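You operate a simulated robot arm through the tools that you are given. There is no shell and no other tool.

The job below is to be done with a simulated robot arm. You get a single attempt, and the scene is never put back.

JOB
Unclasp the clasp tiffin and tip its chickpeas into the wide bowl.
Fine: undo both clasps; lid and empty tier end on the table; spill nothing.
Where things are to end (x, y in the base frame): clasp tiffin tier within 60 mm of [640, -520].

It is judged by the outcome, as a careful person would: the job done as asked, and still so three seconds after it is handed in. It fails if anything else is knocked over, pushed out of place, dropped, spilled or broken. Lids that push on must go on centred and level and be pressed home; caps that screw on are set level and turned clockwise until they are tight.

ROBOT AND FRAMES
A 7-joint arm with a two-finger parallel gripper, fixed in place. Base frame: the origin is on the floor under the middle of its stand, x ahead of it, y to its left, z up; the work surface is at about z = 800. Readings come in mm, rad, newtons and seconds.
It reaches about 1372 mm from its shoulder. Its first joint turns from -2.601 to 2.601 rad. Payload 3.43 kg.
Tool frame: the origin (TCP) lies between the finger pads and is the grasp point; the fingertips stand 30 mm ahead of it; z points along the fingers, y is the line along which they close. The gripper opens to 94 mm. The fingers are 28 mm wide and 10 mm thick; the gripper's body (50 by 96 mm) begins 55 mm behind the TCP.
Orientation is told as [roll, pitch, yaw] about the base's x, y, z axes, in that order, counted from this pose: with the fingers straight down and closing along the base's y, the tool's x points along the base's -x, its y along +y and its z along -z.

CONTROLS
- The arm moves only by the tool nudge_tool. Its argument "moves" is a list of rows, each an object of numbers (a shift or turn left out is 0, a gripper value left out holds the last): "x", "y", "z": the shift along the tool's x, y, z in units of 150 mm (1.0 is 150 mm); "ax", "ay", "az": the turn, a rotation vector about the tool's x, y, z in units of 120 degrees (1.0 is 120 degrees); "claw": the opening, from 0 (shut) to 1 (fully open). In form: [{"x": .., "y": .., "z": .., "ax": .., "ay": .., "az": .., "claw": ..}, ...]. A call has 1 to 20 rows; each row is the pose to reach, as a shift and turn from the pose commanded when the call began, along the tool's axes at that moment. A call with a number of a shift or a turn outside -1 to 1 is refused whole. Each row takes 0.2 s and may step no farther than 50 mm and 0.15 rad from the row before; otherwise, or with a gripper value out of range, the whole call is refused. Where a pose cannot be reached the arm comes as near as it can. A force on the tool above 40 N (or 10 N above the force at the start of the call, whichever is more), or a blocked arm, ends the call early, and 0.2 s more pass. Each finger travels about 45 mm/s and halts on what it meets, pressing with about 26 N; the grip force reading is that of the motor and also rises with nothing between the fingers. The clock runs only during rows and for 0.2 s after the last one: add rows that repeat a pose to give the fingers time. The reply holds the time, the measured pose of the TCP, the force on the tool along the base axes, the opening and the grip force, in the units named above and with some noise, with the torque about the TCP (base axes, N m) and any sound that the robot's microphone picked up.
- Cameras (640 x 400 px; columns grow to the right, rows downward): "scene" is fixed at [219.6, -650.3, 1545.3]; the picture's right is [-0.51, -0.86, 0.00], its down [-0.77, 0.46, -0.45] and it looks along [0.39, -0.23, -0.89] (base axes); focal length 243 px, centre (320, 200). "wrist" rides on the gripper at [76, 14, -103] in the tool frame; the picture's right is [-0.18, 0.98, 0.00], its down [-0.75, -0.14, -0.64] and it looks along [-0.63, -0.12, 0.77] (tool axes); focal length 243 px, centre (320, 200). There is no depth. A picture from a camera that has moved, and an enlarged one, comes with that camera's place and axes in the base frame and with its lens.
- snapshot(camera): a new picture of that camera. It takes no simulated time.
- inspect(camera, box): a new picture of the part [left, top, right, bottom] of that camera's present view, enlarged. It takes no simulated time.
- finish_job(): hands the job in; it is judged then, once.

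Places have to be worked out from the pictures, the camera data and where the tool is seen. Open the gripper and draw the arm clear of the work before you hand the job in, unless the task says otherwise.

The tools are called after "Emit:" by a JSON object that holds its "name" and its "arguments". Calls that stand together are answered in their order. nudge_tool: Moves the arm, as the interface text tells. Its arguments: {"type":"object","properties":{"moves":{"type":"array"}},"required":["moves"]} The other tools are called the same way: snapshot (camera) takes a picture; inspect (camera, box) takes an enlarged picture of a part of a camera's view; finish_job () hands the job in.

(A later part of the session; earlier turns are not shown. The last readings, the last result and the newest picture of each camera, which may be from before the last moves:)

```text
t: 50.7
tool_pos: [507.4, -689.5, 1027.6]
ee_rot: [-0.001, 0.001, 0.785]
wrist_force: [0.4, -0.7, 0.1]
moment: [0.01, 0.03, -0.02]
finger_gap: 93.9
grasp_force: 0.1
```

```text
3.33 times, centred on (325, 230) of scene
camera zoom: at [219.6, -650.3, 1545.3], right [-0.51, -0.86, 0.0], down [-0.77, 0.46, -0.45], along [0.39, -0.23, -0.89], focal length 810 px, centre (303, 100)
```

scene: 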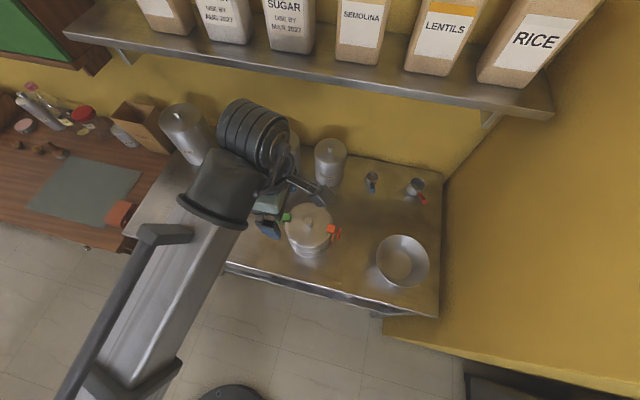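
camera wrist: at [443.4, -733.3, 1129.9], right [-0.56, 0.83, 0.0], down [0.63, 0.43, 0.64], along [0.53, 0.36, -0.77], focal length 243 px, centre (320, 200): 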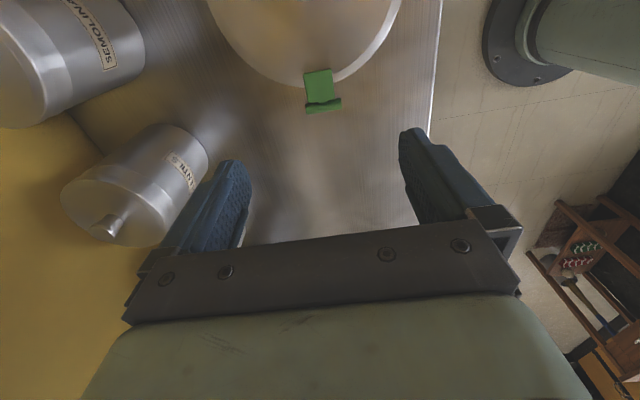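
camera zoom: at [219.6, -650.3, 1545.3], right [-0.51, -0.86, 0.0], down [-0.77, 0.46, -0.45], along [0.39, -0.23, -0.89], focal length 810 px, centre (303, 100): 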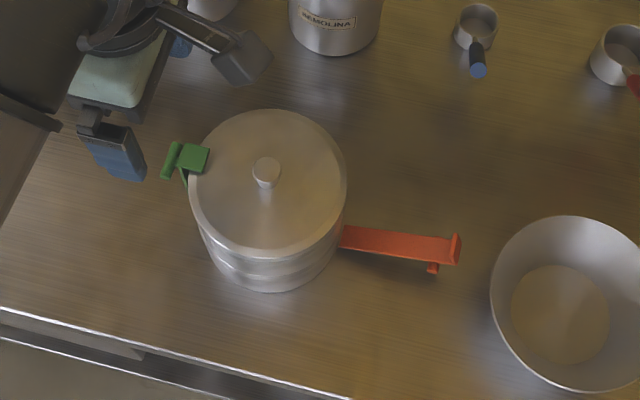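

Emit:
{"name": "inspect", "arguments": {"camera": "wrist", "box": [280, 60, 360, 120]}}

Emit:
{"name": "inspect", "arguments": {"camera": "scene", "box": [270, 195, 330, 265]}}

```text
6.67 times, centred on (320, 90) of wrist
camera zoom: at [443.4, -733.3, 1129.9], right [-0.56, 0.83, 0.0], down [0.63, 0.43, 0.64], along [0.53, 0.36, -0.77], focal length 1618 px, centre (320, 933)
```

zoom: 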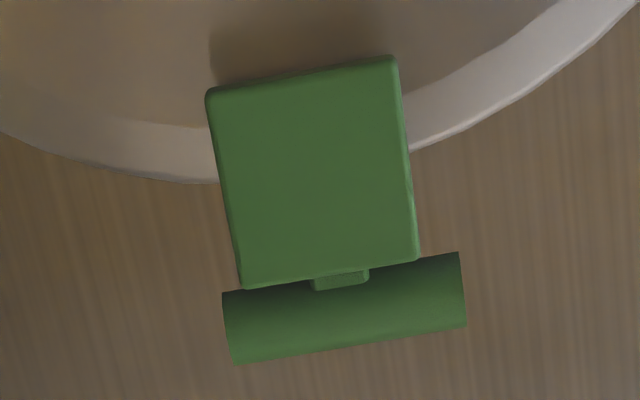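

```text
5.71 times, centred on (300, 230) of scene
camera zoom: at [219.6, -650.3, 1545.3], right [-0.51, -0.86, 0.0], down [-0.77, 0.46, -0.45], along [0.39, -0.23, -0.89], focal length 1389 px, centre (434, 29)
```

zoom: 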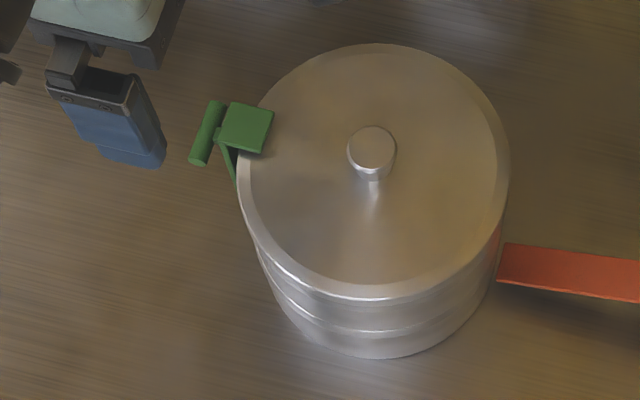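

The green bar is at about (505, -688, 907). I'll descend around it with the fingers open, offset about 2 mm outward to clear the lid.

Emit:
{"name": "nudge_tool", "arguments": {"moves": [{"x": -0.001, "y": 0.003, "z": 0.012}, {"x": -0.002, "y": 0.006, "z": 0.047}, {"x": -0.003, "y": 0.009, "z": 0.1}, {"x": -0.004, "y": 0.011, "z": 0.166}, {"x": -0.005, "y": 0.013, "z": 0.243}, {"x": -0.006, "y": 0.015, "z": 0.326}, {"x": -0.007, "y": 0.017, "z": 0.411}, {"x": -0.007, "y": 0.017, "z": 0.494}, {"x": -0.007, "y": 0.017, "z": 0.571}, {"x": -0.007, "y": 0.017, "z": 0.637}, {"x": -0.007, "y": 0.017, "z": 0.69}, {"x": -0.007, "y": 0.017, "z": 0.725}, {"x": -0.007, "y": 0.017, "z": 0.737}, {"x": -0.007, "y": 0.017, "z": 0.737}]}}

Emit:
{"name": "snapshot", "arguments": {"camera": "wrist"}}

Emit:
{"name": "inspect", "arguments": {"camera": "scene", "box": [250, 170, 400, 290]}}

```text
t: 53.7
tool_pos: [506.9, -687.8, 916.5]
ee_rot: [-0.001, 0.002, 0.786]
wrist_force: [-0.5, -0.3, 0.4]
moment: [-0.02, 0.01, 0.01]
finger_gap: 94.3
grasp_force: 0.1
```

```text
taken
camera wrist: at [442.6, -730.9, 1018.9], right [-0.56, 0.83, 0.0], down [0.63, 0.43, 0.64], along [0.53, 0.36, -0.77], focal length 243 px, centre (320, 200)
```

wrist: 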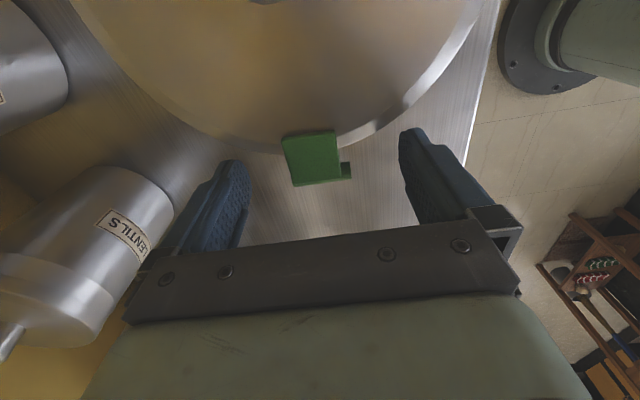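

```text
3.33 times, centred on (325, 230) of scene
camera zoom: at [219.6, -650.3, 1545.3], right [-0.51, -0.86, 0.0], down [-0.77, 0.46, -0.45], along [0.39, -0.23, -0.89], focal length 810 px, centre (303, 100)
```

zoom: 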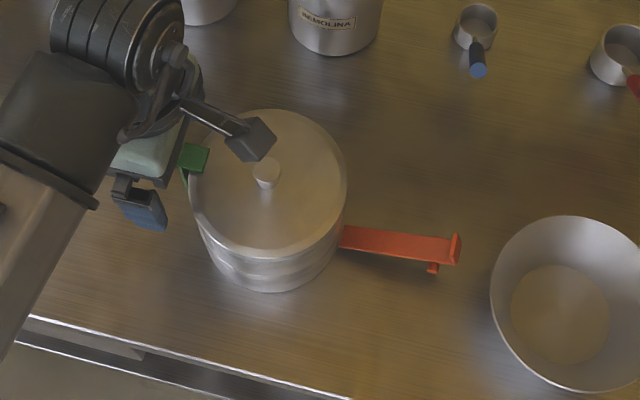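

The bar is between the fingers, hidden behind its plate, and nothing is touching. Closing on its ends.

Emit:
{"name": "nudge_tool", "arguments": {"moves": [{"claw": 0.6}, {"claw": 0.5}, {"claw": 0.4}, {"claw": 0.3}, {"claw": 0.2}, {"claw": 0.1}, {"claw": 0.0}, {"claw": 0.0}, {"claw": 0.0}]}}

Emit:
{"name": "snapshot", "arguments": {"camera": "wrist"}}

```text
t: 55.7
tool_pos: [506.5, -688.2, 915.5]
ee_rot: [-0.002, 0.003, 0.785]
wrist_force: [-0.1, 1.9, 0.1]
moment: [0.04, 0.01, -0.05]
finger_gap: 40.6
grasp_force: 26.1
```

```text
taken
camera wrist: at [442.6, -730.9, 1019.1], right [-0.56, 0.83, 0.0], down [0.63, 0.43, 0.64], along [0.53, 0.36, -0.77], focal length 243 px, centre (320, 200)
```

wrist: 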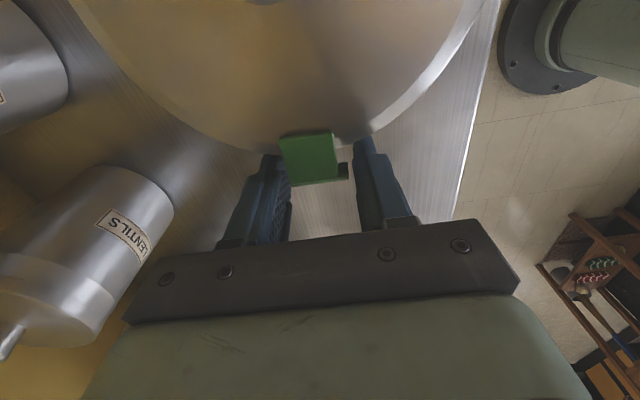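

The grip holds at a 40.6 mm gap. I'll pull outward (tool -x) very slowly along the first 12° of the arc so the damped hinge can yield without tipping the pot.

Emit:
{"name": "nudge_tool", "arguments": {"moves": [{"x": -0.006, "z": 0.002}, {"x": -0.013, "z": 0.003}, {"x": -0.019, "z": 0.005}, {"x": -0.026, "z": 0.006}, {"x": -0.032, "z": 0.008}, {"x": -0.039, "z": 0.01}, {"x": -0.045, "z": 0.012}, {"x": -0.052, "z": 0.014}, {"x": -0.058, "z": 0.016}, {"x": -0.065, "z": 0.018}, {"x": -0.071, "z": 0.02}, {"x": -0.077, "z": 0.022}, {"x": -0.084, "z": 0.025}, {"x": -0.09, "z": 0.027}, {"x": -0.097, "z": 0.03}, {"x": -0.103, "z": 0.032}, {"x": -0.109, "z": 0.035}, {"x": -0.116, "z": 0.038}, {"x": -0.122, "z": 0.04}, {"x": -0.122, "z": 0.04}]}}

Emit:
{"name": "snapshot", "arguments": {"camera": "wrist"}}

Emit:
{"name": "inspect", "arguments": {"camera": "scene", "box": [250, 170, 400, 290]}}

```text
t: 59.9
tool_pos: [519.2, -674.1, 910.9]
ee_rot: [-0.003, 0.004, 0.786]
wrist_force: [-3.0, -5.0, 12.0]
moment: [-0.45, 0.39, 0.02]
finger_gap: 40.8
grasp_force: 26.3
```

```text
taken
camera wrist: at [454.9, -717.3, 1014.1], right [-0.56, 0.83, 0.0], down [0.63, 0.43, 0.64], along [0.53, 0.36, -0.77], focal length 243 px, centre (320, 200)
```

wrist: 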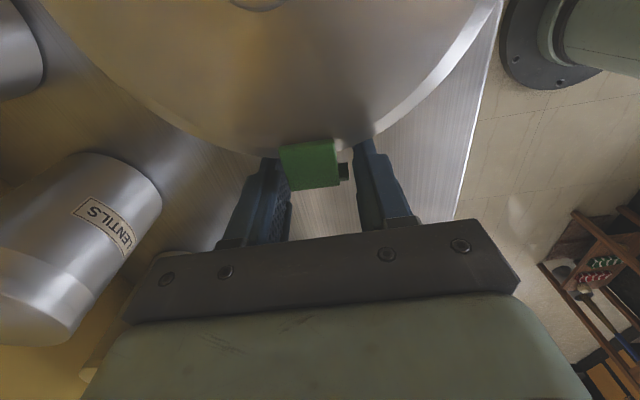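

```text
3.33 times, centred on (325, 230) of scene
camera zoom: at [219.6, -650.3, 1545.3], right [-0.51, -0.86, 0.0], down [-0.77, 0.46, -0.45], along [0.39, -0.23, -0.89], focal length 810 px, centre (303, 100)
```

zoom: 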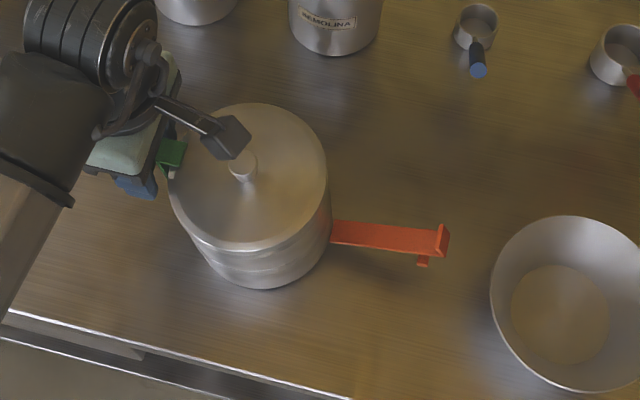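

The pot is leaning roughly 9° towards green. With the red clasp, time was what let the damped hinge give, so I'll hold still here for two seconds and check whether it rights itself.

Emit:
{"name": "nudge_tool", "arguments": {"moves": [{"x": 0}, {"x": 0}, {"x": 0}, {"x": 0}, {"x": 0}, {"x": 0}, {"x": 0}, {"x": 0}, {"x": 0}, {"x": 0}]}}

Emit:
{"name": "inspect", "arguments": {"camera": "scene", "box": [250, 170, 400, 290]}}

Emit:
{"name": "snapshot", "arguments": {"camera": "wrist"}}

```text
t: 62.1
tool_pos: [519.7, -674.4, 911.5]
ee_rot: [-0.002, 0.001, 0.785]
wrist_force: [-4.1, -3.7, 11.6]
moment: [-0.31, 0.54, 0.09]
finger_gap: 40.6
grasp_force: 26.1
```

```text
3.33 times, centred on (325, 230) of scene
camera zoom: at [219.6, -650.3, 1545.3], right [-0.51, -0.86, 0.0], down [-0.77, 0.46, -0.45], along [0.39, -0.23, -0.89], focal length 810 px, centre (303, 100)
```

zoom: 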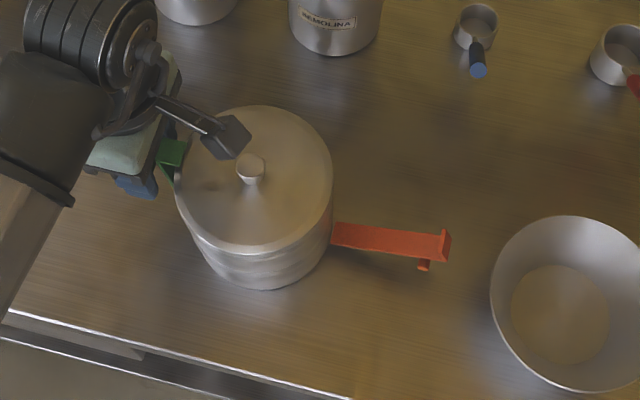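

```text
taken
camera wrist: at [454.9, -717.5, 1014.4], right [-0.56, 0.83, 0.0], down [0.63, 0.43, 0.64], along [0.53, 0.36, -0.77], focal length 243 px, centre (320, 200)
```

wrist: 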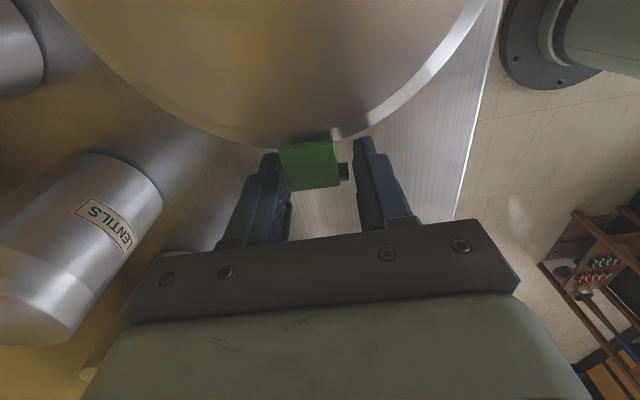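

Confirmed: the pot is slowly righting itself as the clasp gives way (the knob went from x=242 to 250 in the view, and upright is about 267). I'll keep holding.

Emit:
{"name": "nudge_tool", "arguments": {"moves": [{"x": 0}, {"x": 0}, {"x": 0}, {"x": 0}, {"x": 0}, {"x": 0}, {"x": 0}, {"x": 0}, {"x": 0}, {"x": 0}, {"x": 0}, {"x": 0}, {"x": 0}, {"x": 0}, {"x": 0}, {"x": 0}, {"x": 0}, {"x": 0}, {"x": 0}, {"x": 0}]}}

Emit:
{"name": "inspect", "arguments": {"camera": "scene", "box": [250, 170, 400, 290]}}

Emit:
{"name": "snapshot", "arguments": {"camera": "wrist"}}

```text
t: 66.3
tool_pos: [518.7, -674.2, 910.9]
ee_rot: [-0.002, 0.001, 0.786]
wrist_force: [7.0, -1.5, 12.8]
moment: [0.02, -0.16, 0.13]
finger_gap: 40.8
grasp_force: 25.5
```

```text
3.33 times, centred on (325, 230) of scene
camera zoom: at [219.6, -650.3, 1545.3], right [-0.51, -0.86, 0.0], down [-0.77, 0.46, -0.45], along [0.39, -0.23, -0.89], focal length 810 px, centre (303, 100)
```

zoom: 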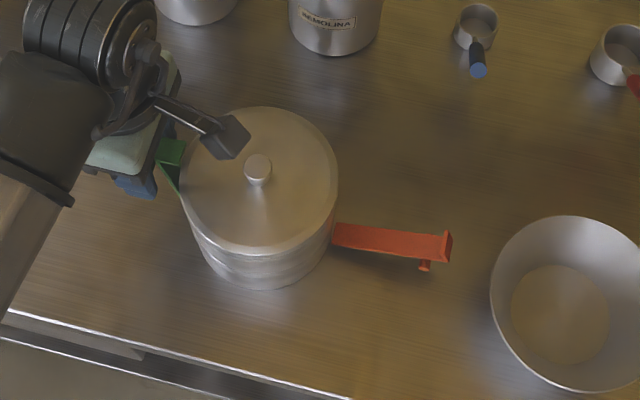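

```text
taken
camera wrist: at [455.3, -717.2, 1014.1], right [-0.56, 0.83, 0.0], down [0.63, 0.43, 0.64], along [0.53, 0.36, -0.77], focal length 243 px, centre (320, 200)
```

wrist: 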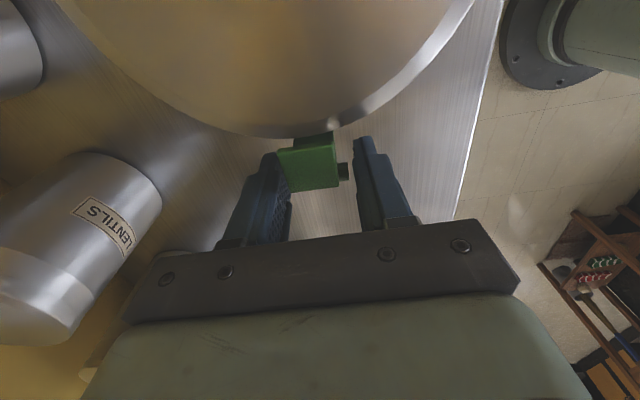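

The green plate has come off the lid rim and the pot is upright again, having shifted roughly 8 mm. I'll continue the arc outward slowly.

Emit:
{"name": "nudge_tool", "arguments": {"moves": [{"x": -0.008, "z": 0.002}, {"x": -0.015, "z": 0.005}, {"x": -0.023, "z": 0.008}, {"x": -0.031, "z": 0.011}, {"x": -0.038, "z": 0.014}, {"x": -0.045, "z": 0.017}, {"x": -0.053, "z": 0.02}, {"x": -0.06, "z": 0.023}, {"x": -0.068, "z": 0.027}, {"x": -0.075, "z": 0.03}, {"x": -0.083, "z": 0.034}, {"x": -0.09, "z": 0.037}, {"x": -0.097, "z": 0.041}, {"x": -0.105, "z": 0.045}, {"x": -0.112, "z": 0.049}, {"x": -0.119, "z": 0.053}, {"x": -0.126, "z": 0.057}, {"x": -0.132, "z": 0.061}, {"x": -0.139, "z": 0.065}, {"x": -0.145, "z": 0.069}]}}

Emit:
{"name": "inspect", "arguments": {"camera": "scene", "box": [250, 170, 400, 290]}}

Emit:
{"name": "snapshot", "arguments": {"camera": "wrist"}}

```text
t: 70.5
tool_pos: [534.7, -658.7, 900.6]
ee_rot: [-0.001, 0.001, 0.787]
wrist_force: [-1.9, -3.0, 9.6]
moment: [-0.55, 0.52, 0.01]
finger_gap: 40.5
grasp_force: 26.2
```

```text
3.33 times, centred on (325, 230) of scene
camera zoom: at [219.6, -650.3, 1545.3], right [-0.51, -0.86, 0.0], down [-0.77, 0.46, -0.45], along [0.39, -0.23, -0.89], focal length 810 px, centre (303, 100)
```

zoom: 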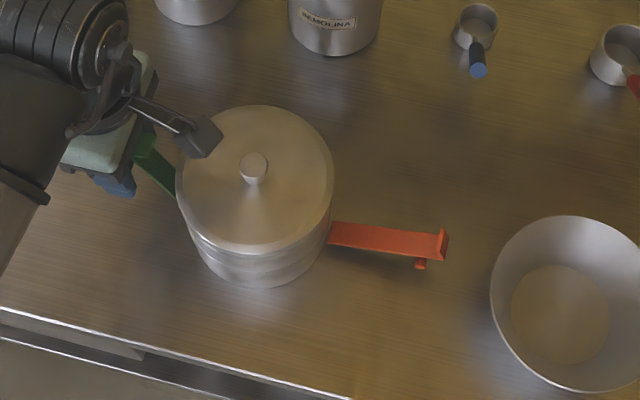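

```text
taken
camera wrist: at [470.9, -702.3, 1002.6], right [-0.56, 0.83, 0.0], down [0.63, 0.43, 0.64], along [0.53, 0.36, -0.77], focal length 243 px, centre (320, 200)
```

wrist: 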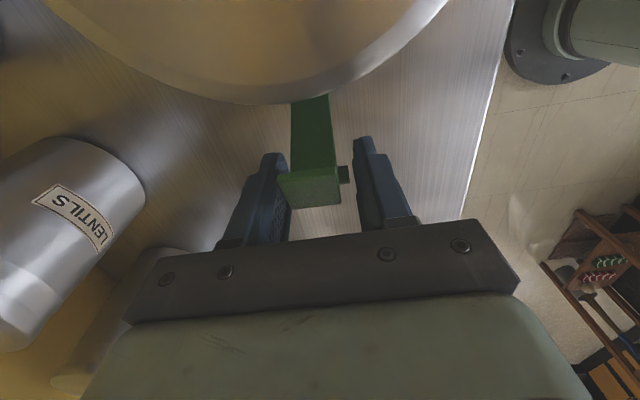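

The green clasp is clearly off the rim now and still opening, with the pot upright. Carrying on down the arc.

Emit:
{"name": "nudge_tool", "arguments": {"moves": [{"x": -0.016, "z": 0.01}, {"x": -0.031, "z": 0.019}, {"x": -0.047, "z": 0.03}, {"x": -0.062, "z": 0.041}, {"x": -0.077, "z": 0.053}, {"x": -0.091, "z": 0.065}, {"x": -0.105, "z": 0.077}, {"x": -0.119, "z": 0.09}, {"x": -0.133, "z": 0.104}, {"x": -0.145, "z": 0.117}, {"x": -0.158, "z": 0.131}, {"x": -0.17, "z": 0.145}, {"x": -0.181, "z": 0.16}, {"x": -0.193, "z": 0.175}, {"x": -0.203, "z": 0.191}, {"x": -0.213, "z": 0.207}, {"x": -0.223, "z": 0.223}, {"x": -0.232, "z": 0.239}, {"x": -0.241, "z": 0.255}, {"x": -0.249, "z": 0.272}]}}

Emit:
{"name": "inspect", "arguments": {"camera": "scene", "box": [250, 170, 400, 290]}}

Emit:
{"name": "snapshot", "arguments": {"camera": "wrist"}}

```text
t: 74.7
tool_pos: [560.8, -634.0, 859.7]
ee_rot: [-0.001, 0.001, 0.785]
wrist_force: [-2.6, -3.6, 6.9]
moment: [-0.49, 0.47, 0.01]
finger_gap: 40.6
grasp_force: 26.6
```

```text
3.33 times, centred on (325, 230) of scene
camera zoom: at [219.6, -650.3, 1545.3], right [-0.51, -0.86, 0.0], down [-0.77, 0.46, -0.45], along [0.39, -0.23, -0.89], focal length 810 px, centre (303, 100)
```

zoom: 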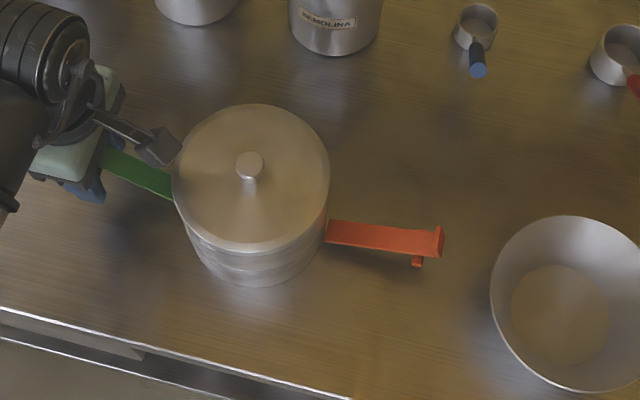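

```text
taken
camera wrist: at [497.1, -676.1, 962.1], right [-0.56, 0.83, 0.0], down [0.63, 0.43, 0.64], along [0.53, 0.36, -0.77], focal length 243 px, centre (320, 200)
```

wrist: 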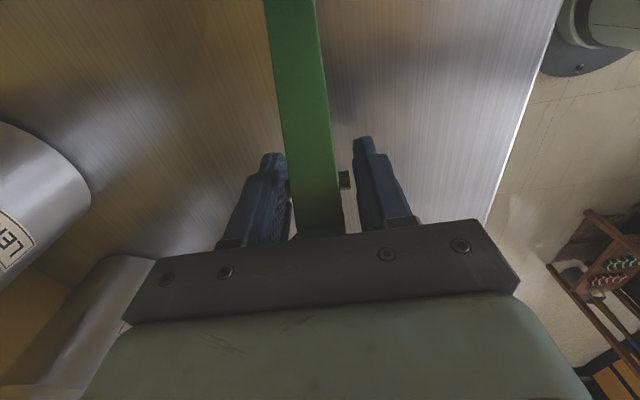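

The green clasp is roughly 55° open. A bit further down, then release.

Emit:
{"name": "nudge_tool", "arguments": {"moves": [{"x": -0.005, "z": 0.013}, {"x": -0.01, "z": 0.026}, {"x": -0.014, "z": 0.039}, {"x": -0.018, "z": 0.052}, {"x": -0.022, "z": 0.065}, {"x": -0.025, "z": 0.078}, {"x": -0.028, "z": 0.09}, {"x": -0.03, "z": 0.1}, {"x": -0.03, "z": 0.1}, {"x": -0.03, "z": 0.1}, {"x": -0.03, "z": 0.1, "claw": 0.5}, {"x": -0.03, "z": 0.1, "claw": 0.65}, {"x": -0.03, "z": 0.1, "claw": 0.8}, {"x": -0.03, "z": 0.1, "claw": 0.95}, {"x": -0.03, "z": 0.1, "claw": 1.0}, {"x": -0.03, "z": 0.1, "claw": 1.0}, {"x": -0.03, "z": 0.1, "claw": 1.0}]}}

Emit:
{"name": "inspect", "arguments": {"camera": "scene", "box": [250, 170, 400, 290]}}

Emit:
{"name": "snapshot", "arguments": {"camera": "wrist"}}

```text
t: 78.3
tool_pos: [563.9, -631.1, 845.4]
ee_rot: [-0.002, 0.004, 0.785]
wrist_force: [0.1, -0.2, -0.4]
moment: [0.01, -0.01, 0.01]
finger_gap: 94.1
grasp_force: 0.0
```

```text
3.33 times, centred on (325, 230) of scene
camera zoom: at [219.6, -650.3, 1545.3], right [-0.51, -0.86, 0.0], down [-0.77, 0.46, -0.45], along [0.39, -0.23, -0.89], focal length 810 px, centre (303, 100)
```

zoom: 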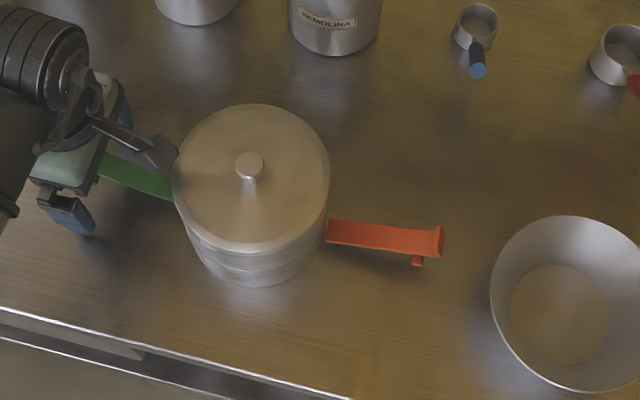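

```text
taken
camera wrist: at [500.4, -672.9, 946.9], right [-0.56, 0.83, 0.0], down [0.63, 0.43, 0.64], along [0.53, 0.36, -0.77], focal length 243 px, centre (320, 200)
```

wrist: 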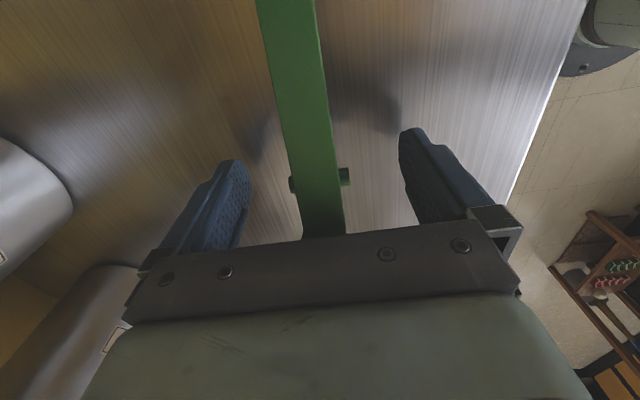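

Released and it stays open. Raising straight up for a full look.

Emit:
{"name": "nudge_tool", "arguments": {"moves": [{"z": -0.017}, {"z": -0.064}, {"z": -0.135}, {"z": -0.226}, {"z": -0.33}, {"z": -0.442}, {"z": -0.558}, {"z": -0.67}, {"z": -0.774}, {"z": -0.865}, {"z": -0.936}, {"z": -0.983}, {"z": -1.0}, {"z": -1.0}]}}

Emit:
{"name": "snapshot", "arguments": {"camera": "wrist"}}

Emit:
{"name": "inspect", "arguments": {"camera": "scene", "box": [230, 170, 380, 290]}}

```text
t: 81.3
tool_pos: [564.0, -629.1, 995.0]
ee_rot: [-0.002, 0.002, 0.785]
wrist_force: [-0.7, -0.6, -0.5]
moment: [-0.02, 0.01, 0.0]
finger_gap: 93.9
grasp_force: 0.1
```

```text
taken
camera wrist: at [500.1, -673.3, 1097.4], right [-0.56, 0.83, 0.0], down [0.63, 0.43, 0.64], along [0.53, 0.36, -0.77], focal length 243 px, centre (320, 200)
```

wrist: 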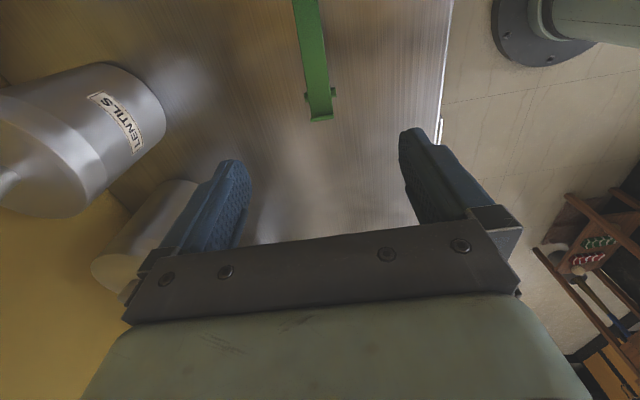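

```text
3.33 times, centred on (305, 230) of scene
camera zoom: at [219.6, -650.3, 1545.3], right [-0.51, -0.86, 0.0], down [-0.77, 0.46, -0.45], along [0.39, -0.23, -0.89], focal length 810 px, centre (370, 100)
```

zoom: 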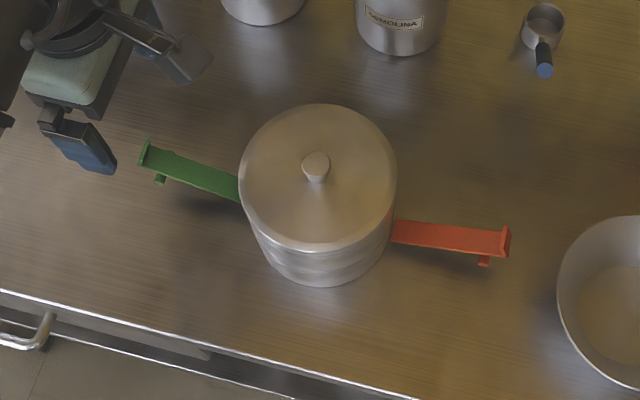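

Both clasps lie fully open, with the lid and body in place. The lid centre works out to about (452, -739), so I'll move above the knob for a precise look before gripping it.

Emit:
{"name": "nudge_tool", "arguments": {"moves": [{"x": 0.008, "z": -0.005}, {"x": 0.031, "z": -0.015}, {"x": 0.067, "z": -0.03}, {"x": 0.114, "z": -0.05}, {"x": 0.171, "z": -0.07}, {"x": 0.236, "z": -0.09}, {"x": 0.307, "z": -0.105}, {"x": 0.383, "z": -0.12}, {"x": 0.461, "z": -0.13}, {"x": 0.539, "z": -0.14}, {"x": 0.617, "z": -0.145}, {"x": 0.693, "z": -0.15}, {"x": 0.764, "z": -0.15}, {"x": 0.829, "z": -0.15}, {"x": 0.886, "z": -0.15}, {"x": 0.933, "z": -0.15}, {"x": 0.969, "z": -0.15}, {"x": 0.992, "z": -0.15}, {"x": 1.0, "z": -0.15}, {"x": 1.0, "z": -0.15}]}}

Emit:
{"name": "snapshot", "arguments": {"camera": "wrist"}}

Emit:
{"name": "inspect", "arguments": {"camera": "wrist", "box": [250, 60, 410, 180]}}

```text
t: 85.5
tool_pos: [458.2, -735.8, 1015.9]
ee_rot: [-0.002, 0.002, 0.784]
wrist_force: [0.5, 0.5, -0.7]
moment: [-0.02, -0.02, 0.02]
finger_gap: 94.2
grasp_force: 0.0
```

```text
taken
camera wrist: at [394.5, -779.1, 1119.5], right [-0.56, 0.83, 0.0], down [0.63, 0.43, 0.64], along [0.53, 0.36, -0.77], focal length 243 px, centre (320, 200)
```

wrist: 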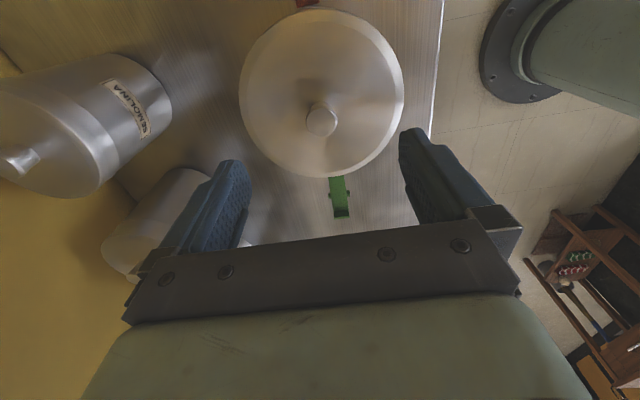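

```text
3.33 times, centred on (330, 120) of wrist
camera zoom: at [394.5, -779.1, 1119.5], right [-0.56, 0.83, 0.0], down [0.63, 0.43, 0.64], along [0.53, 0.36, -0.77], focal length 809 px, centre (287, 467)
```

zoom: 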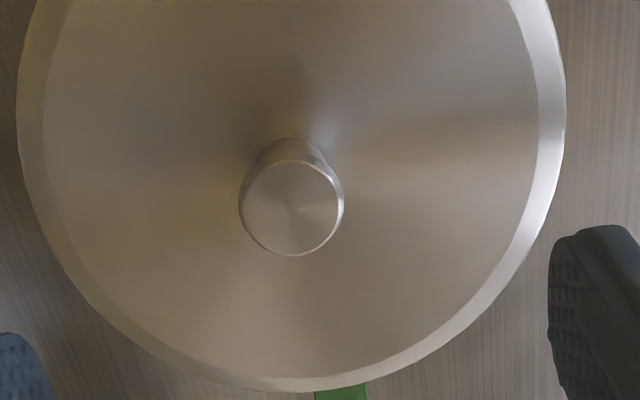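

The knob computes to about (451.5, -739.3), with its top near z 947 and a width of 23 mm. I'll centre on it and lower until the tips are just above the lid surface, then check.

Emit:
{"name": "nudge_tool", "arguments": {"moves": [{"x": 0.005, "y": 0.002, "z": 0.006}, {"x": 0.01, "y": 0.004, "z": 0.022}, {"x": 0.018, "y": 0.006, "z": 0.05}, {"x": 0.026, "y": 0.008, "z": 0.085}, {"x": 0.034, "y": 0.01, "z": 0.125}, {"x": 0.04, "y": 0.012, "z": 0.167}, {"x": 0.045, "y": 0.014, "z": 0.21}, {"x": 0.048, "y": 0.015, "z": 0.25}, {"x": 0.05, "y": 0.015, "z": 0.285}, {"x": 0.05, "y": 0.015, "z": 0.31}, {"x": 0.05, "y": 0.015, "z": 0.326}, {"x": 0.05, "y": 0.015, "z": 0.333}, {"x": 0.05, "y": 0.015, "z": 0.333}]}}

Emit:
{"name": "snapshot", "arguments": {"camera": "wrist"}}

Emit:
{"name": "inspect", "arguments": {"camera": "wrist", "box": [220, 90, 420, 240]}}

```text
t: 88.3
tool_pos: [451.0, -738.5, 967.1]
ee_rot: [-0.002, 0.002, 0.786]
wrist_force: [-0.6, -0.3, 0.6]
moment: [0.02, -0.01, 0.02]
finger_gap: 94.0
grasp_force: 0.1
```

```text
taken
camera wrist: at [387.5, -782.4, 1069.5], right [-0.56, 0.83, 0.0], down [0.63, 0.43, 0.64], along [0.53, 0.36, -0.77], focal length 243 px, centre (320, 200)
```

wrist: 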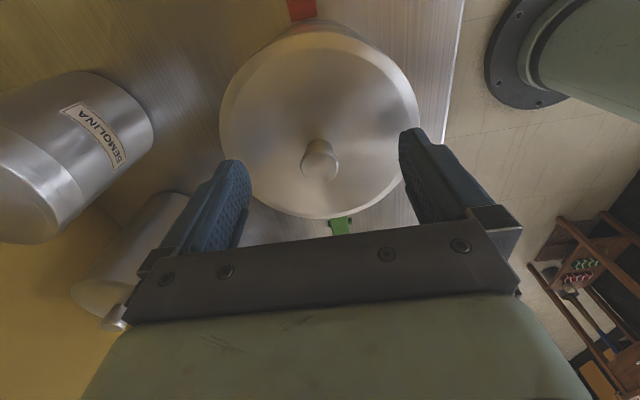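

```text
2.67 times, centred on (320, 165) of wrist
camera zoom: at [387.5, -782.4, 1069.5], right [-0.56, 0.83, 0.0], down [0.63, 0.43, 0.64], along [0.53, 0.36, -0.77], focal length 647 px, centre (320, 293)
```

zoom: 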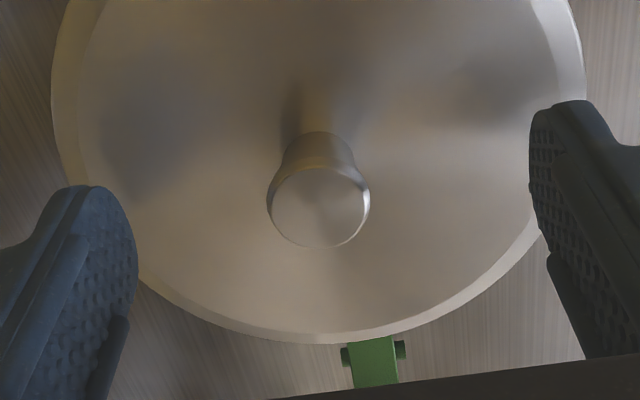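

The knob top is at (452.3, -738.7, 946), only about 1 mm off centre. I'll lower 5 mm more so the tips reach below the knob's flare, then close on it.

Emit:
{"name": "nudge_tool", "arguments": {"moves": [{"y": -0.003, "z": 0.008}, {"y": -0.006, "z": 0.017}, {"y": -0.006, "z": 0.026}, {"y": -0.006, "z": 0.033}, {"y": -0.006, "z": 0.033}]}}

Emit:
{"name": "inspect", "arguments": {"camera": "wrist", "box": [220, 90, 420, 240]}}

```text
t: 89.5
tool_pos: [451.8, -740.6, 961.6]
ee_rot: [-0.003, 0.001, 0.785]
wrist_force: [0.3, -0.9, -0.2]
moment: [0.0, 0.0, 0.02]
finger_gap: 93.8
grasp_force: 0.0
```

```text
2.67 times, centred on (320, 165) of wrist
camera zoom: at [388.5, -783.0, 1064.5], right [-0.56, 0.83, 0.0], down [0.63, 0.43, 0.64], along [0.53, 0.36, -0.77], focal length 647 px, centre (320, 293)
```

zoom: 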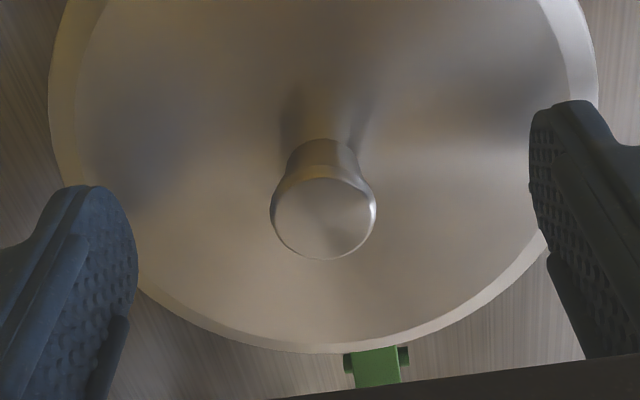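

No contact with the lid and the knob is centred. Closing on it.

Emit:
{"name": "nudge_tool", "arguments": {"moves": [{"claw": 0.6}, {"claw": 0.45}, {"claw": 0.35}, {"claw": 0.25}, {"claw": 0.15}, {"claw": 0.05}, {"claw": 0.0}, {"claw": 0.0}, {"claw": 0.0}, {"claw": 0.0}]}}

Emit:
{"name": "inspect", "arguments": {"camera": "wrist", "box": [220, 90, 420, 240]}}

```text
t: 91.7
tool_pos: [451.9, -740.0, 961.5]
ee_rot: [0.0, 0.004, 0.786]
wrist_force: [0.3, 1.3, 1.2]
moment: [-0.04, -0.05, 0.02]
finger_gap: 22.5
grasp_force: 26.8
heard: snap
```

```text
2.67 times, centred on (320, 165) of wrist
camera zoom: at [388.5, -783.0, 1064.6], right [-0.56, 0.83, 0.0], down [0.63, 0.43, 0.64], along [0.53, 0.36, -0.77], focal length 647 px, centre (320, 293)
```

zoom: 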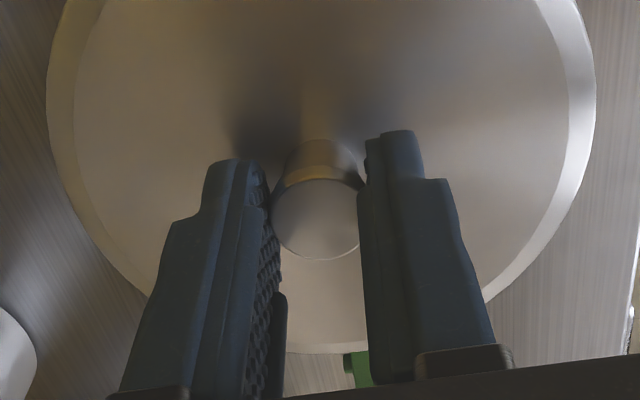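

I heard a "snap" as the fingers closed. Before lifting, I'll check the clasps, the lid and the surroundings.

Emit:
{"name": "snapshot", "arguments": {"camera": "scene"}}

Emit:
{"name": "inspect", "arguments": {"camera": "scene", "box": [230, 170, 380, 290]}}

Emit:
{"name": "snapshot", "arguments": {"camera": "wrist"}}

```text
taken
```

scene: 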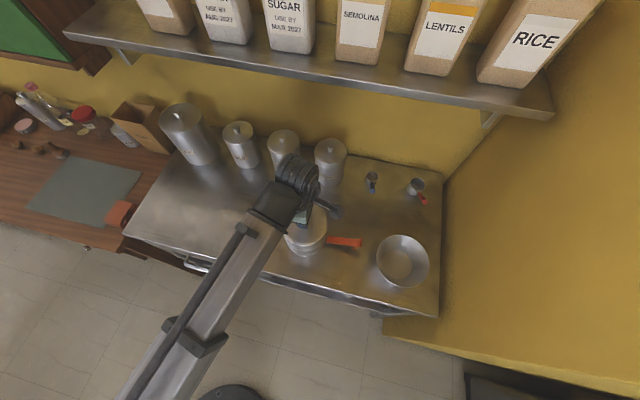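

```text
3.33 times, centred on (305, 230) of scene
camera zoom: at [219.6, -650.3, 1545.3], right [-0.51, -0.86, 0.0], down [-0.77, 0.46, -0.45], along [0.39, -0.23, -0.89], focal length 810 px, centre (370, 100)
```

zoom: 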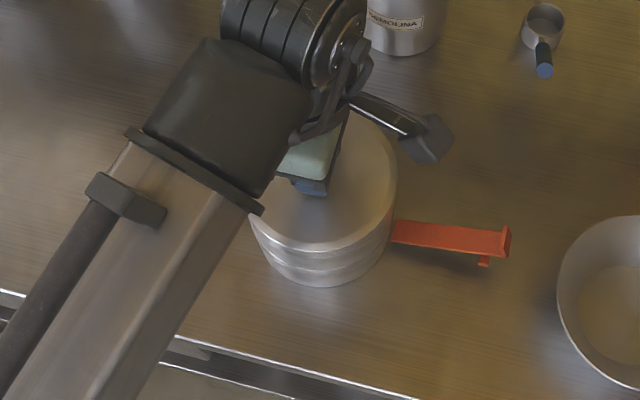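

```text
taken
camera wrist: at [388.5, -783.0, 1064.6], right [-0.56, 0.83, 0.0], down [0.63, 0.43, 0.64], along [0.53, 0.36, -0.77], focal length 243 px, centre (320, 200)
```

wrist: 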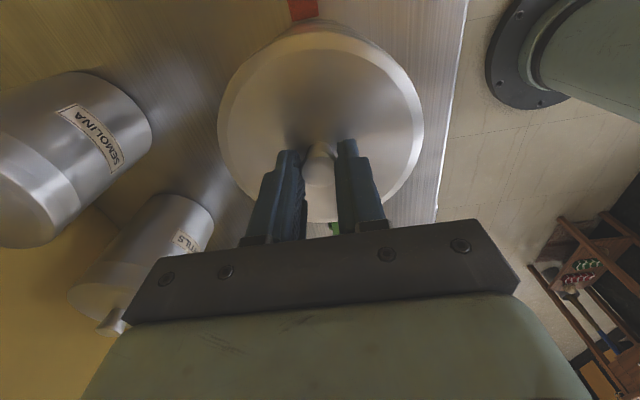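

Clasps and lid look unchanged and nothing else has moved. I'll lift the lid slowly by 15 mm and check both force and view for the body coming along.

Emit:
{"name": "nudge_tool", "arguments": {"moves": [{"z": -0.006}, {"z": -0.015}, {"z": -0.028}, {"z": -0.042}, {"z": -0.056}, {"z": -0.07}, {"z": -0.083}, {"z": -0.094}, {"z": -0.1}, {"z": -0.1}]}}

Emit:
{"name": "snapshot", "arguments": {"camera": "wrist"}}

Emit:
{"name": "inspect", "arguments": {"camera": "scene", "box": [230, 170, 380, 290]}}

```text
t: 93.9
tool_pos: [453.0, -739.6, 977.6]
ee_rot: [-0.004, 0.003, 0.786]
wrist_force: [-0.5, 0.5, -0.7]
moment: [-0.02, 0.03, 0.0]
finger_gap: 22.4
grasp_force: 26.1
```

```text
taken
camera wrist: at [387.9, -783.4, 1080.1], right [-0.56, 0.83, 0.0], down [0.63, 0.43, 0.64], along [0.53, 0.36, -0.77], focal length 243 px, centre (320, 200)
```

wrist: 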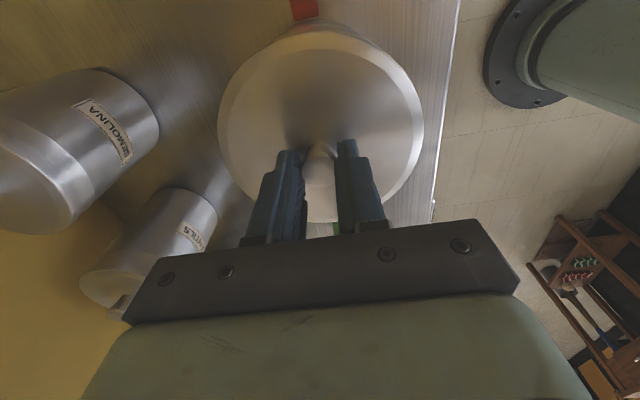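

```text
3.33 times, centred on (305, 230) of scene
camera zoom: at [219.6, -650.3, 1545.3], right [-0.51, -0.86, 0.0], down [-0.77, 0.46, -0.45], along [0.39, -0.23, -0.89], focal length 810 px, centre (370, 100)
```

zoom: 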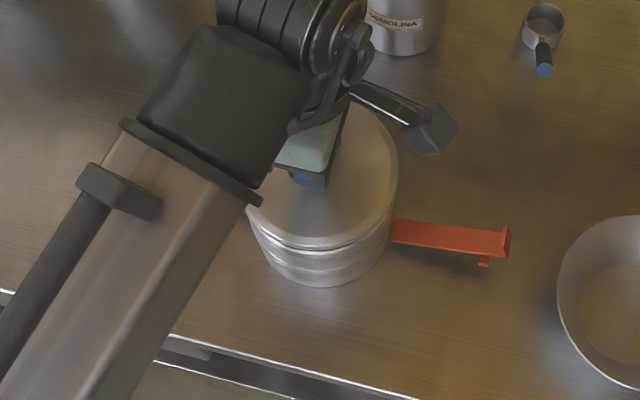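

The lid came free on its own, light, with the body staying put. I'll raise it higher to clear the rim and look at the inside of the tier.

Emit:
{"name": "nudge_tool", "arguments": {"moves": [{"z": -0.01}, {"z": -0.035}, {"z": -0.075}, {"z": -0.125}, {"z": -0.18}, {"z": -0.24}, {"z": -0.3}, {"z": -0.36}, {"z": -0.41}, {"z": -0.455}, {"z": -0.485}, {"z": -0.5}, {"z": -0.5}]}}

Emit:
{"name": "inspect", "arguments": {"camera": "scene", "box": [230, 170, 380, 290]}}

Emit:
{"name": "snapshot", "arguments": {"camera": "wrist"}}

```text
t: 96.7
tool_pos: [452.7, -739.3, 1051.2]
ee_rot: [-0.003, 0.0, 0.784]
wrist_force: [0.3, 0.4, -0.8]
moment: [0.03, 0.01, 0.0]
finger_gap: 22.5
grasp_force: 26.0
```

```text
3.33 times, centred on (305, 230) of scene
camera zoom: at [219.6, -650.3, 1545.3], right [-0.51, -0.86, 0.0], down [-0.77, 0.46, -0.45], along [0.39, -0.23, -0.89], focal length 810 px, centre (370, 100)
```

zoom: 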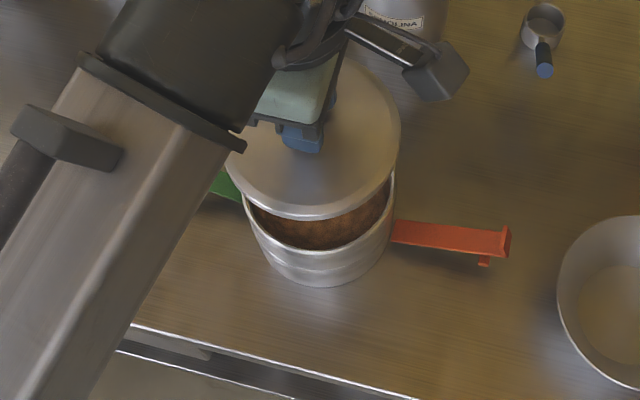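

```text
taken
camera wrist: at [388.1, -782.3, 1154.3], right [-0.56, 0.83, 0.0], down [0.63, 0.43, 0.64], along [0.53, 0.36, -0.77], focal length 243 px, centre (320, 200)
```

wrist: 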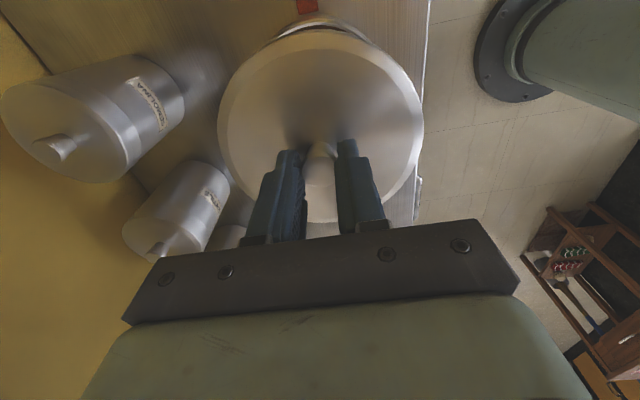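

The chickpeas are visible inside, and the lid hangs level from the gripper. I'll carry it away along +x+y (over the green clasp), then lower it and set it on the clear table near (672, -672), staying low there because of the shelf above.

Emit:
{"name": "nudge_tool", "arguments": {"moves": [{"x": -0.008}, {"x": -0.031}, {"x": -0.067}, {"x": -0.114}, {"x": -0.171}, {"x": -0.236}, {"x": -0.307}, {"x": -0.383}, {"x": -0.461}, {"x": -0.539}, {"x": -0.617}, {"x": -0.693}, {"x": -0.764}, {"x": -0.829}, {"x": -0.886}, {"x": -0.933}, {"x": -0.969}, {"x": -0.992}, {"x": -1.0}, {"x": -1.0}]}}

Emit:
{"name": "nudge_tool", "arguments": {"moves": [{"z": 0.02}, {"z": 0.07}, {"z": 0.14}, {"z": 0.22}, {"z": 0.31, "x": -0.005, "y": -0.01}, {"z": 0.4, "x": -0.015, "y": -0.03}, {"z": 0.48, "x": -0.03, "y": -0.065}, {"z": 0.55, "x": -0.055, "y": -0.115}, {"z": 0.61, "x": -0.085, "y": -0.175}, {"z": 0.65, "x": -0.12, "y": -0.245}, {"z": 0.67, "x": -0.157, "y": -0.32}, {"z": 0.673, "x": -0.193, "y": -0.395}, {"z": 0.673, "x": -0.23, "y": -0.47}, {"z": 0.673, "x": -0.263, "y": -0.54}, {"z": 0.673, "x": -0.295, "y": -0.6}, {"z": 0.673, "x": -0.32, "y": -0.65}, {"z": 0.673, "x": -0.338, "y": -0.69}, {"z": 0.673, "x": -0.348, "y": -0.71}, {"z": 0.673, "x": -0.351, "y": -0.717}, {"z": 0.673, "x": -0.351, "y": -0.717}]}}

Emit:
{"name": "snapshot", "arguments": {"camera": "scene"}}

Emit:
{"name": "snapshot", "arguments": {"camera": "wrist"}}

```text
t: 100.9
tool_pos: [558.7, -633.7, 1052.5]
ee_rot: [0.0, 0.003, 0.786]
wrist_force: [-0.5, -0.3, -0.7]
moment: [0.01, -0.02, -0.01]
finger_gap: 22.7
grasp_force: 26.2
```

```text
t: 105.1
tool_pos: [671.8, -672.9, 952.4]
ee_rot: [-0.001, 0.001, 0.785]
wrist_force: [-0.4, -0.3, -0.9]
moment: [-0.02, -0.02, 0.01]
finger_gap: 22.4
grasp_force: 25.3
```

```text
taken
```

scene: 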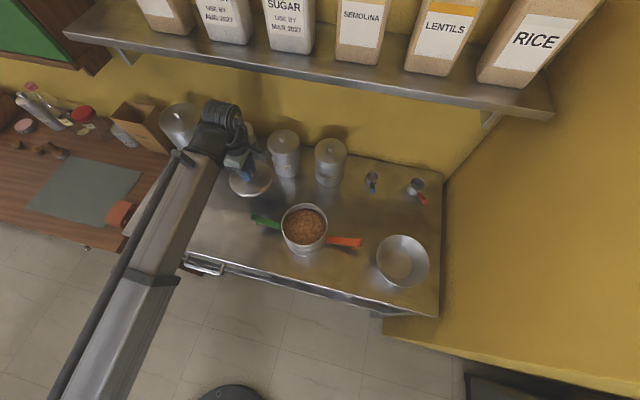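

```text
taken
camera wrist: at [607.6, -716.1, 1053.8], right [-0.56, 0.83, 0.0], down [0.63, 0.43, 0.64], along [0.53, 0.36, -0.77], focal length 243 px, centre (320, 200)
```

wrist: 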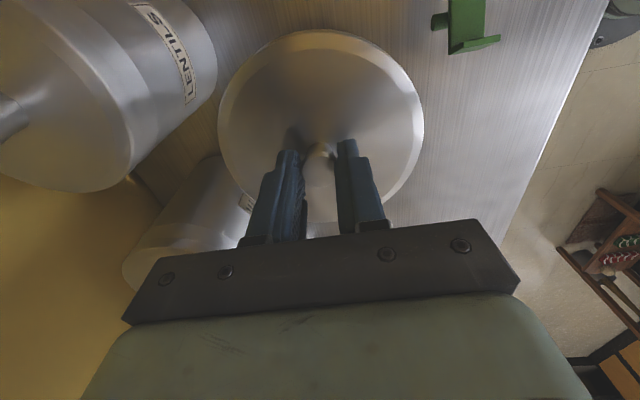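

Emit:
{"name": "inspect", "arguments": {"camera": "scene", "box": [190, 90, 350, 260]}}

Emit:
{"name": "inspect", "arguments": {"camera": "scene", "box": [260, 190, 360, 265]}}

```text
2.35 times, centred on (270, 175) of scene
camera zoom: at [219.6, -650.3, 1545.3], right [-0.51, -0.86, 0.0], down [-0.77, 0.46, -0.45], along [0.39, -0.23, -0.89], focal length 572 px, centre (438, 259)
```

zoom: 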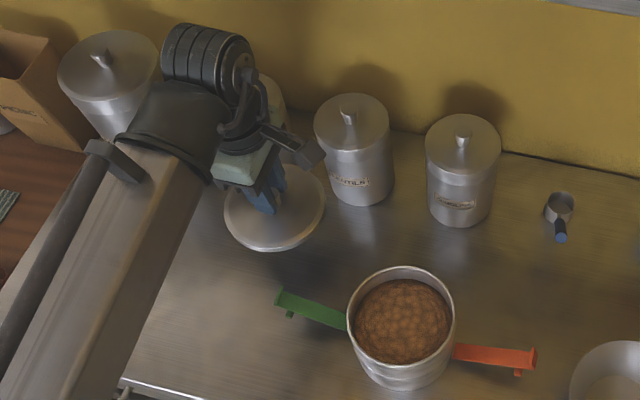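

```text
5.33 times, centred on (310, 228) of scene
camera zoom: at [219.6, -650.3, 1545.3], right [-0.51, -0.86, 0.0], down [-0.77, 0.46, -0.45], along [0.39, -0.23, -0.89], focal length 1296 px, centre (373, 53)
```

zoom: 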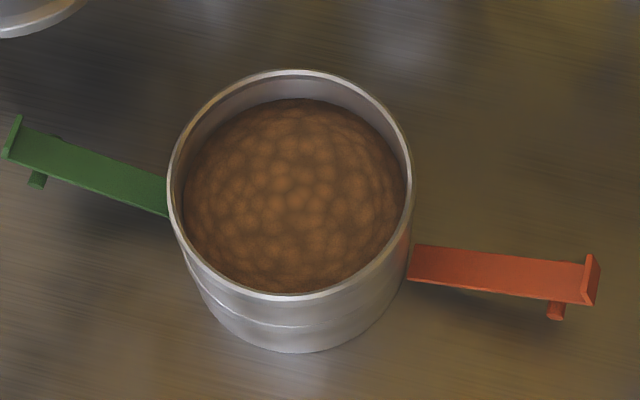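

The lid is clear of both canisters (48 mm or more). I'll lower it to just above the table first.

Emit:
{"name": "nudge_tool", "arguments": {"moves": [{"z": 0.01}, {"z": 0.038}, {"z": 0.08}, {"z": 0.135}, {"z": 0.198}, {"z": 0.265}, {"z": 0.335}, {"z": 0.402}, {"z": 0.465}, {"z": 0.52}, {"z": 0.562}, {"z": 0.59}, {"z": 0.6}, {"z": 0.6}]}}

Emit:
{"name": "inspect", "arguments": {"camera": "scene", "box": [210, 130, 310, 220]}}

Emit:
{"name": "snapshot", "arguments": {"camera": "wrist"}}

```text
t: 108.1
tool_pos: [671.3, -673.7, 860.6]
ee_rot: [0.0, 0.0, 0.785]
wrist_force: [0.3, -0.8, -0.4]
moment: [0.02, 0.01, -0.01]
finger_gap: 22.4
grasp_force: 25.6
```

```text
4.44 times, centred on (260, 175) of scene
camera zoom: at [219.6, -650.3, 1545.3], right [-0.51, -0.86, 0.0], down [-0.77, 0.46, -0.45], along [0.39, -0.23, -0.89], focal length 1080 px, centre (587, 311)
```

zoom: 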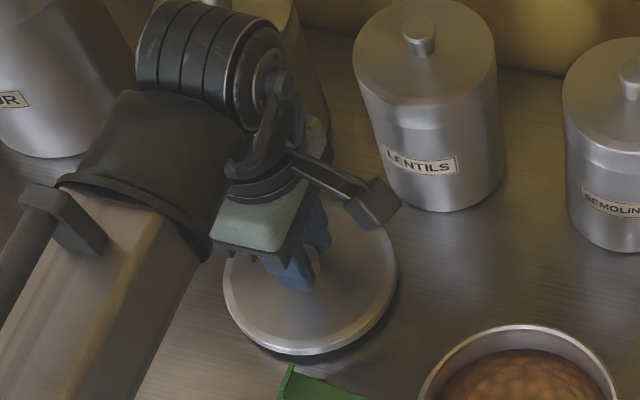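

```text
taken
camera wrist: at [607.1, -716.1, 963.4], right [-0.56, 0.83, 0.0], down [0.63, 0.43, 0.64], along [0.53, 0.36, -0.77], focal length 243 px, centre (320, 200)
```

wrist: 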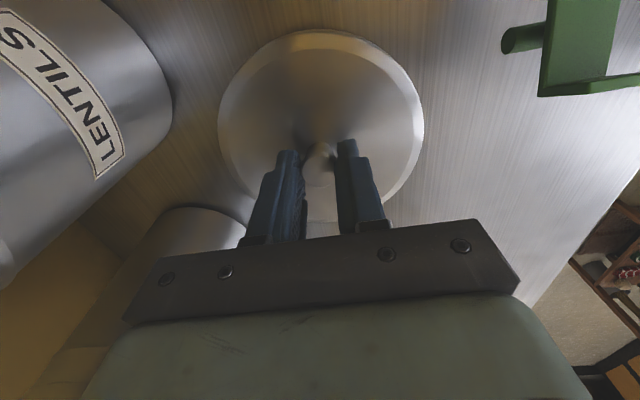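

Clear all round. Now inching down to find the table.

Emit:
{"name": "nudge_tool", "arguments": {"moves": [{"z": 0.01}, {"z": 0.02}, {"z": 0.03}, {"z": 0.04}, {"z": 0.05}, {"z": 0.055}, {"z": 0.055}]}}

Emit:
{"name": "nudge_tool", "arguments": {"moves": [{"z": 0.005}, {"z": 0.011}, {"z": 0.017}, {"z": 0.017}]}}

Emit:
{"name": "inspect", "arguments": {"camera": "scene", "box": [210, 130, 310, 220]}}

```text
t: 109.7
tool_pos: [669.9, -672.2, 854.7]
ee_rot: [-0.003, 0.001, 0.786]
wrist_force: [0.5, -1.9, 34.5]
moment: [0.02, -0.05, 0.02]
finger_gap: 22.2
grasp_force: 26.2
```

```text
t: 110.7
tool_pos: [671.5, -672.6, 851.7]
ee_rot: [-0.004, 0.003, 0.785]
wrist_force: [4.2, 1.9, 38.3]
moment: [0.18, -0.04, 0.01]
finger_gap: 22.7
grasp_force: 25.5
```

```text
4.44 times, centred on (260, 175) of scene
camera zoom: at [219.6, -650.3, 1545.3], right [-0.51, -0.86, 0.0], down [-0.77, 0.46, -0.45], along [0.39, -0.23, -0.89], focal length 1080 px, centre (587, 311)
```

zoom: 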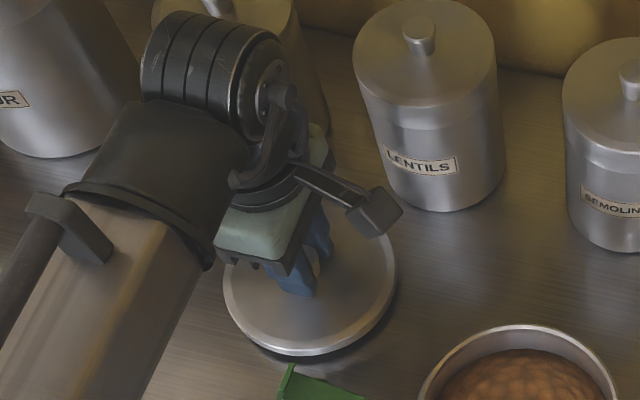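

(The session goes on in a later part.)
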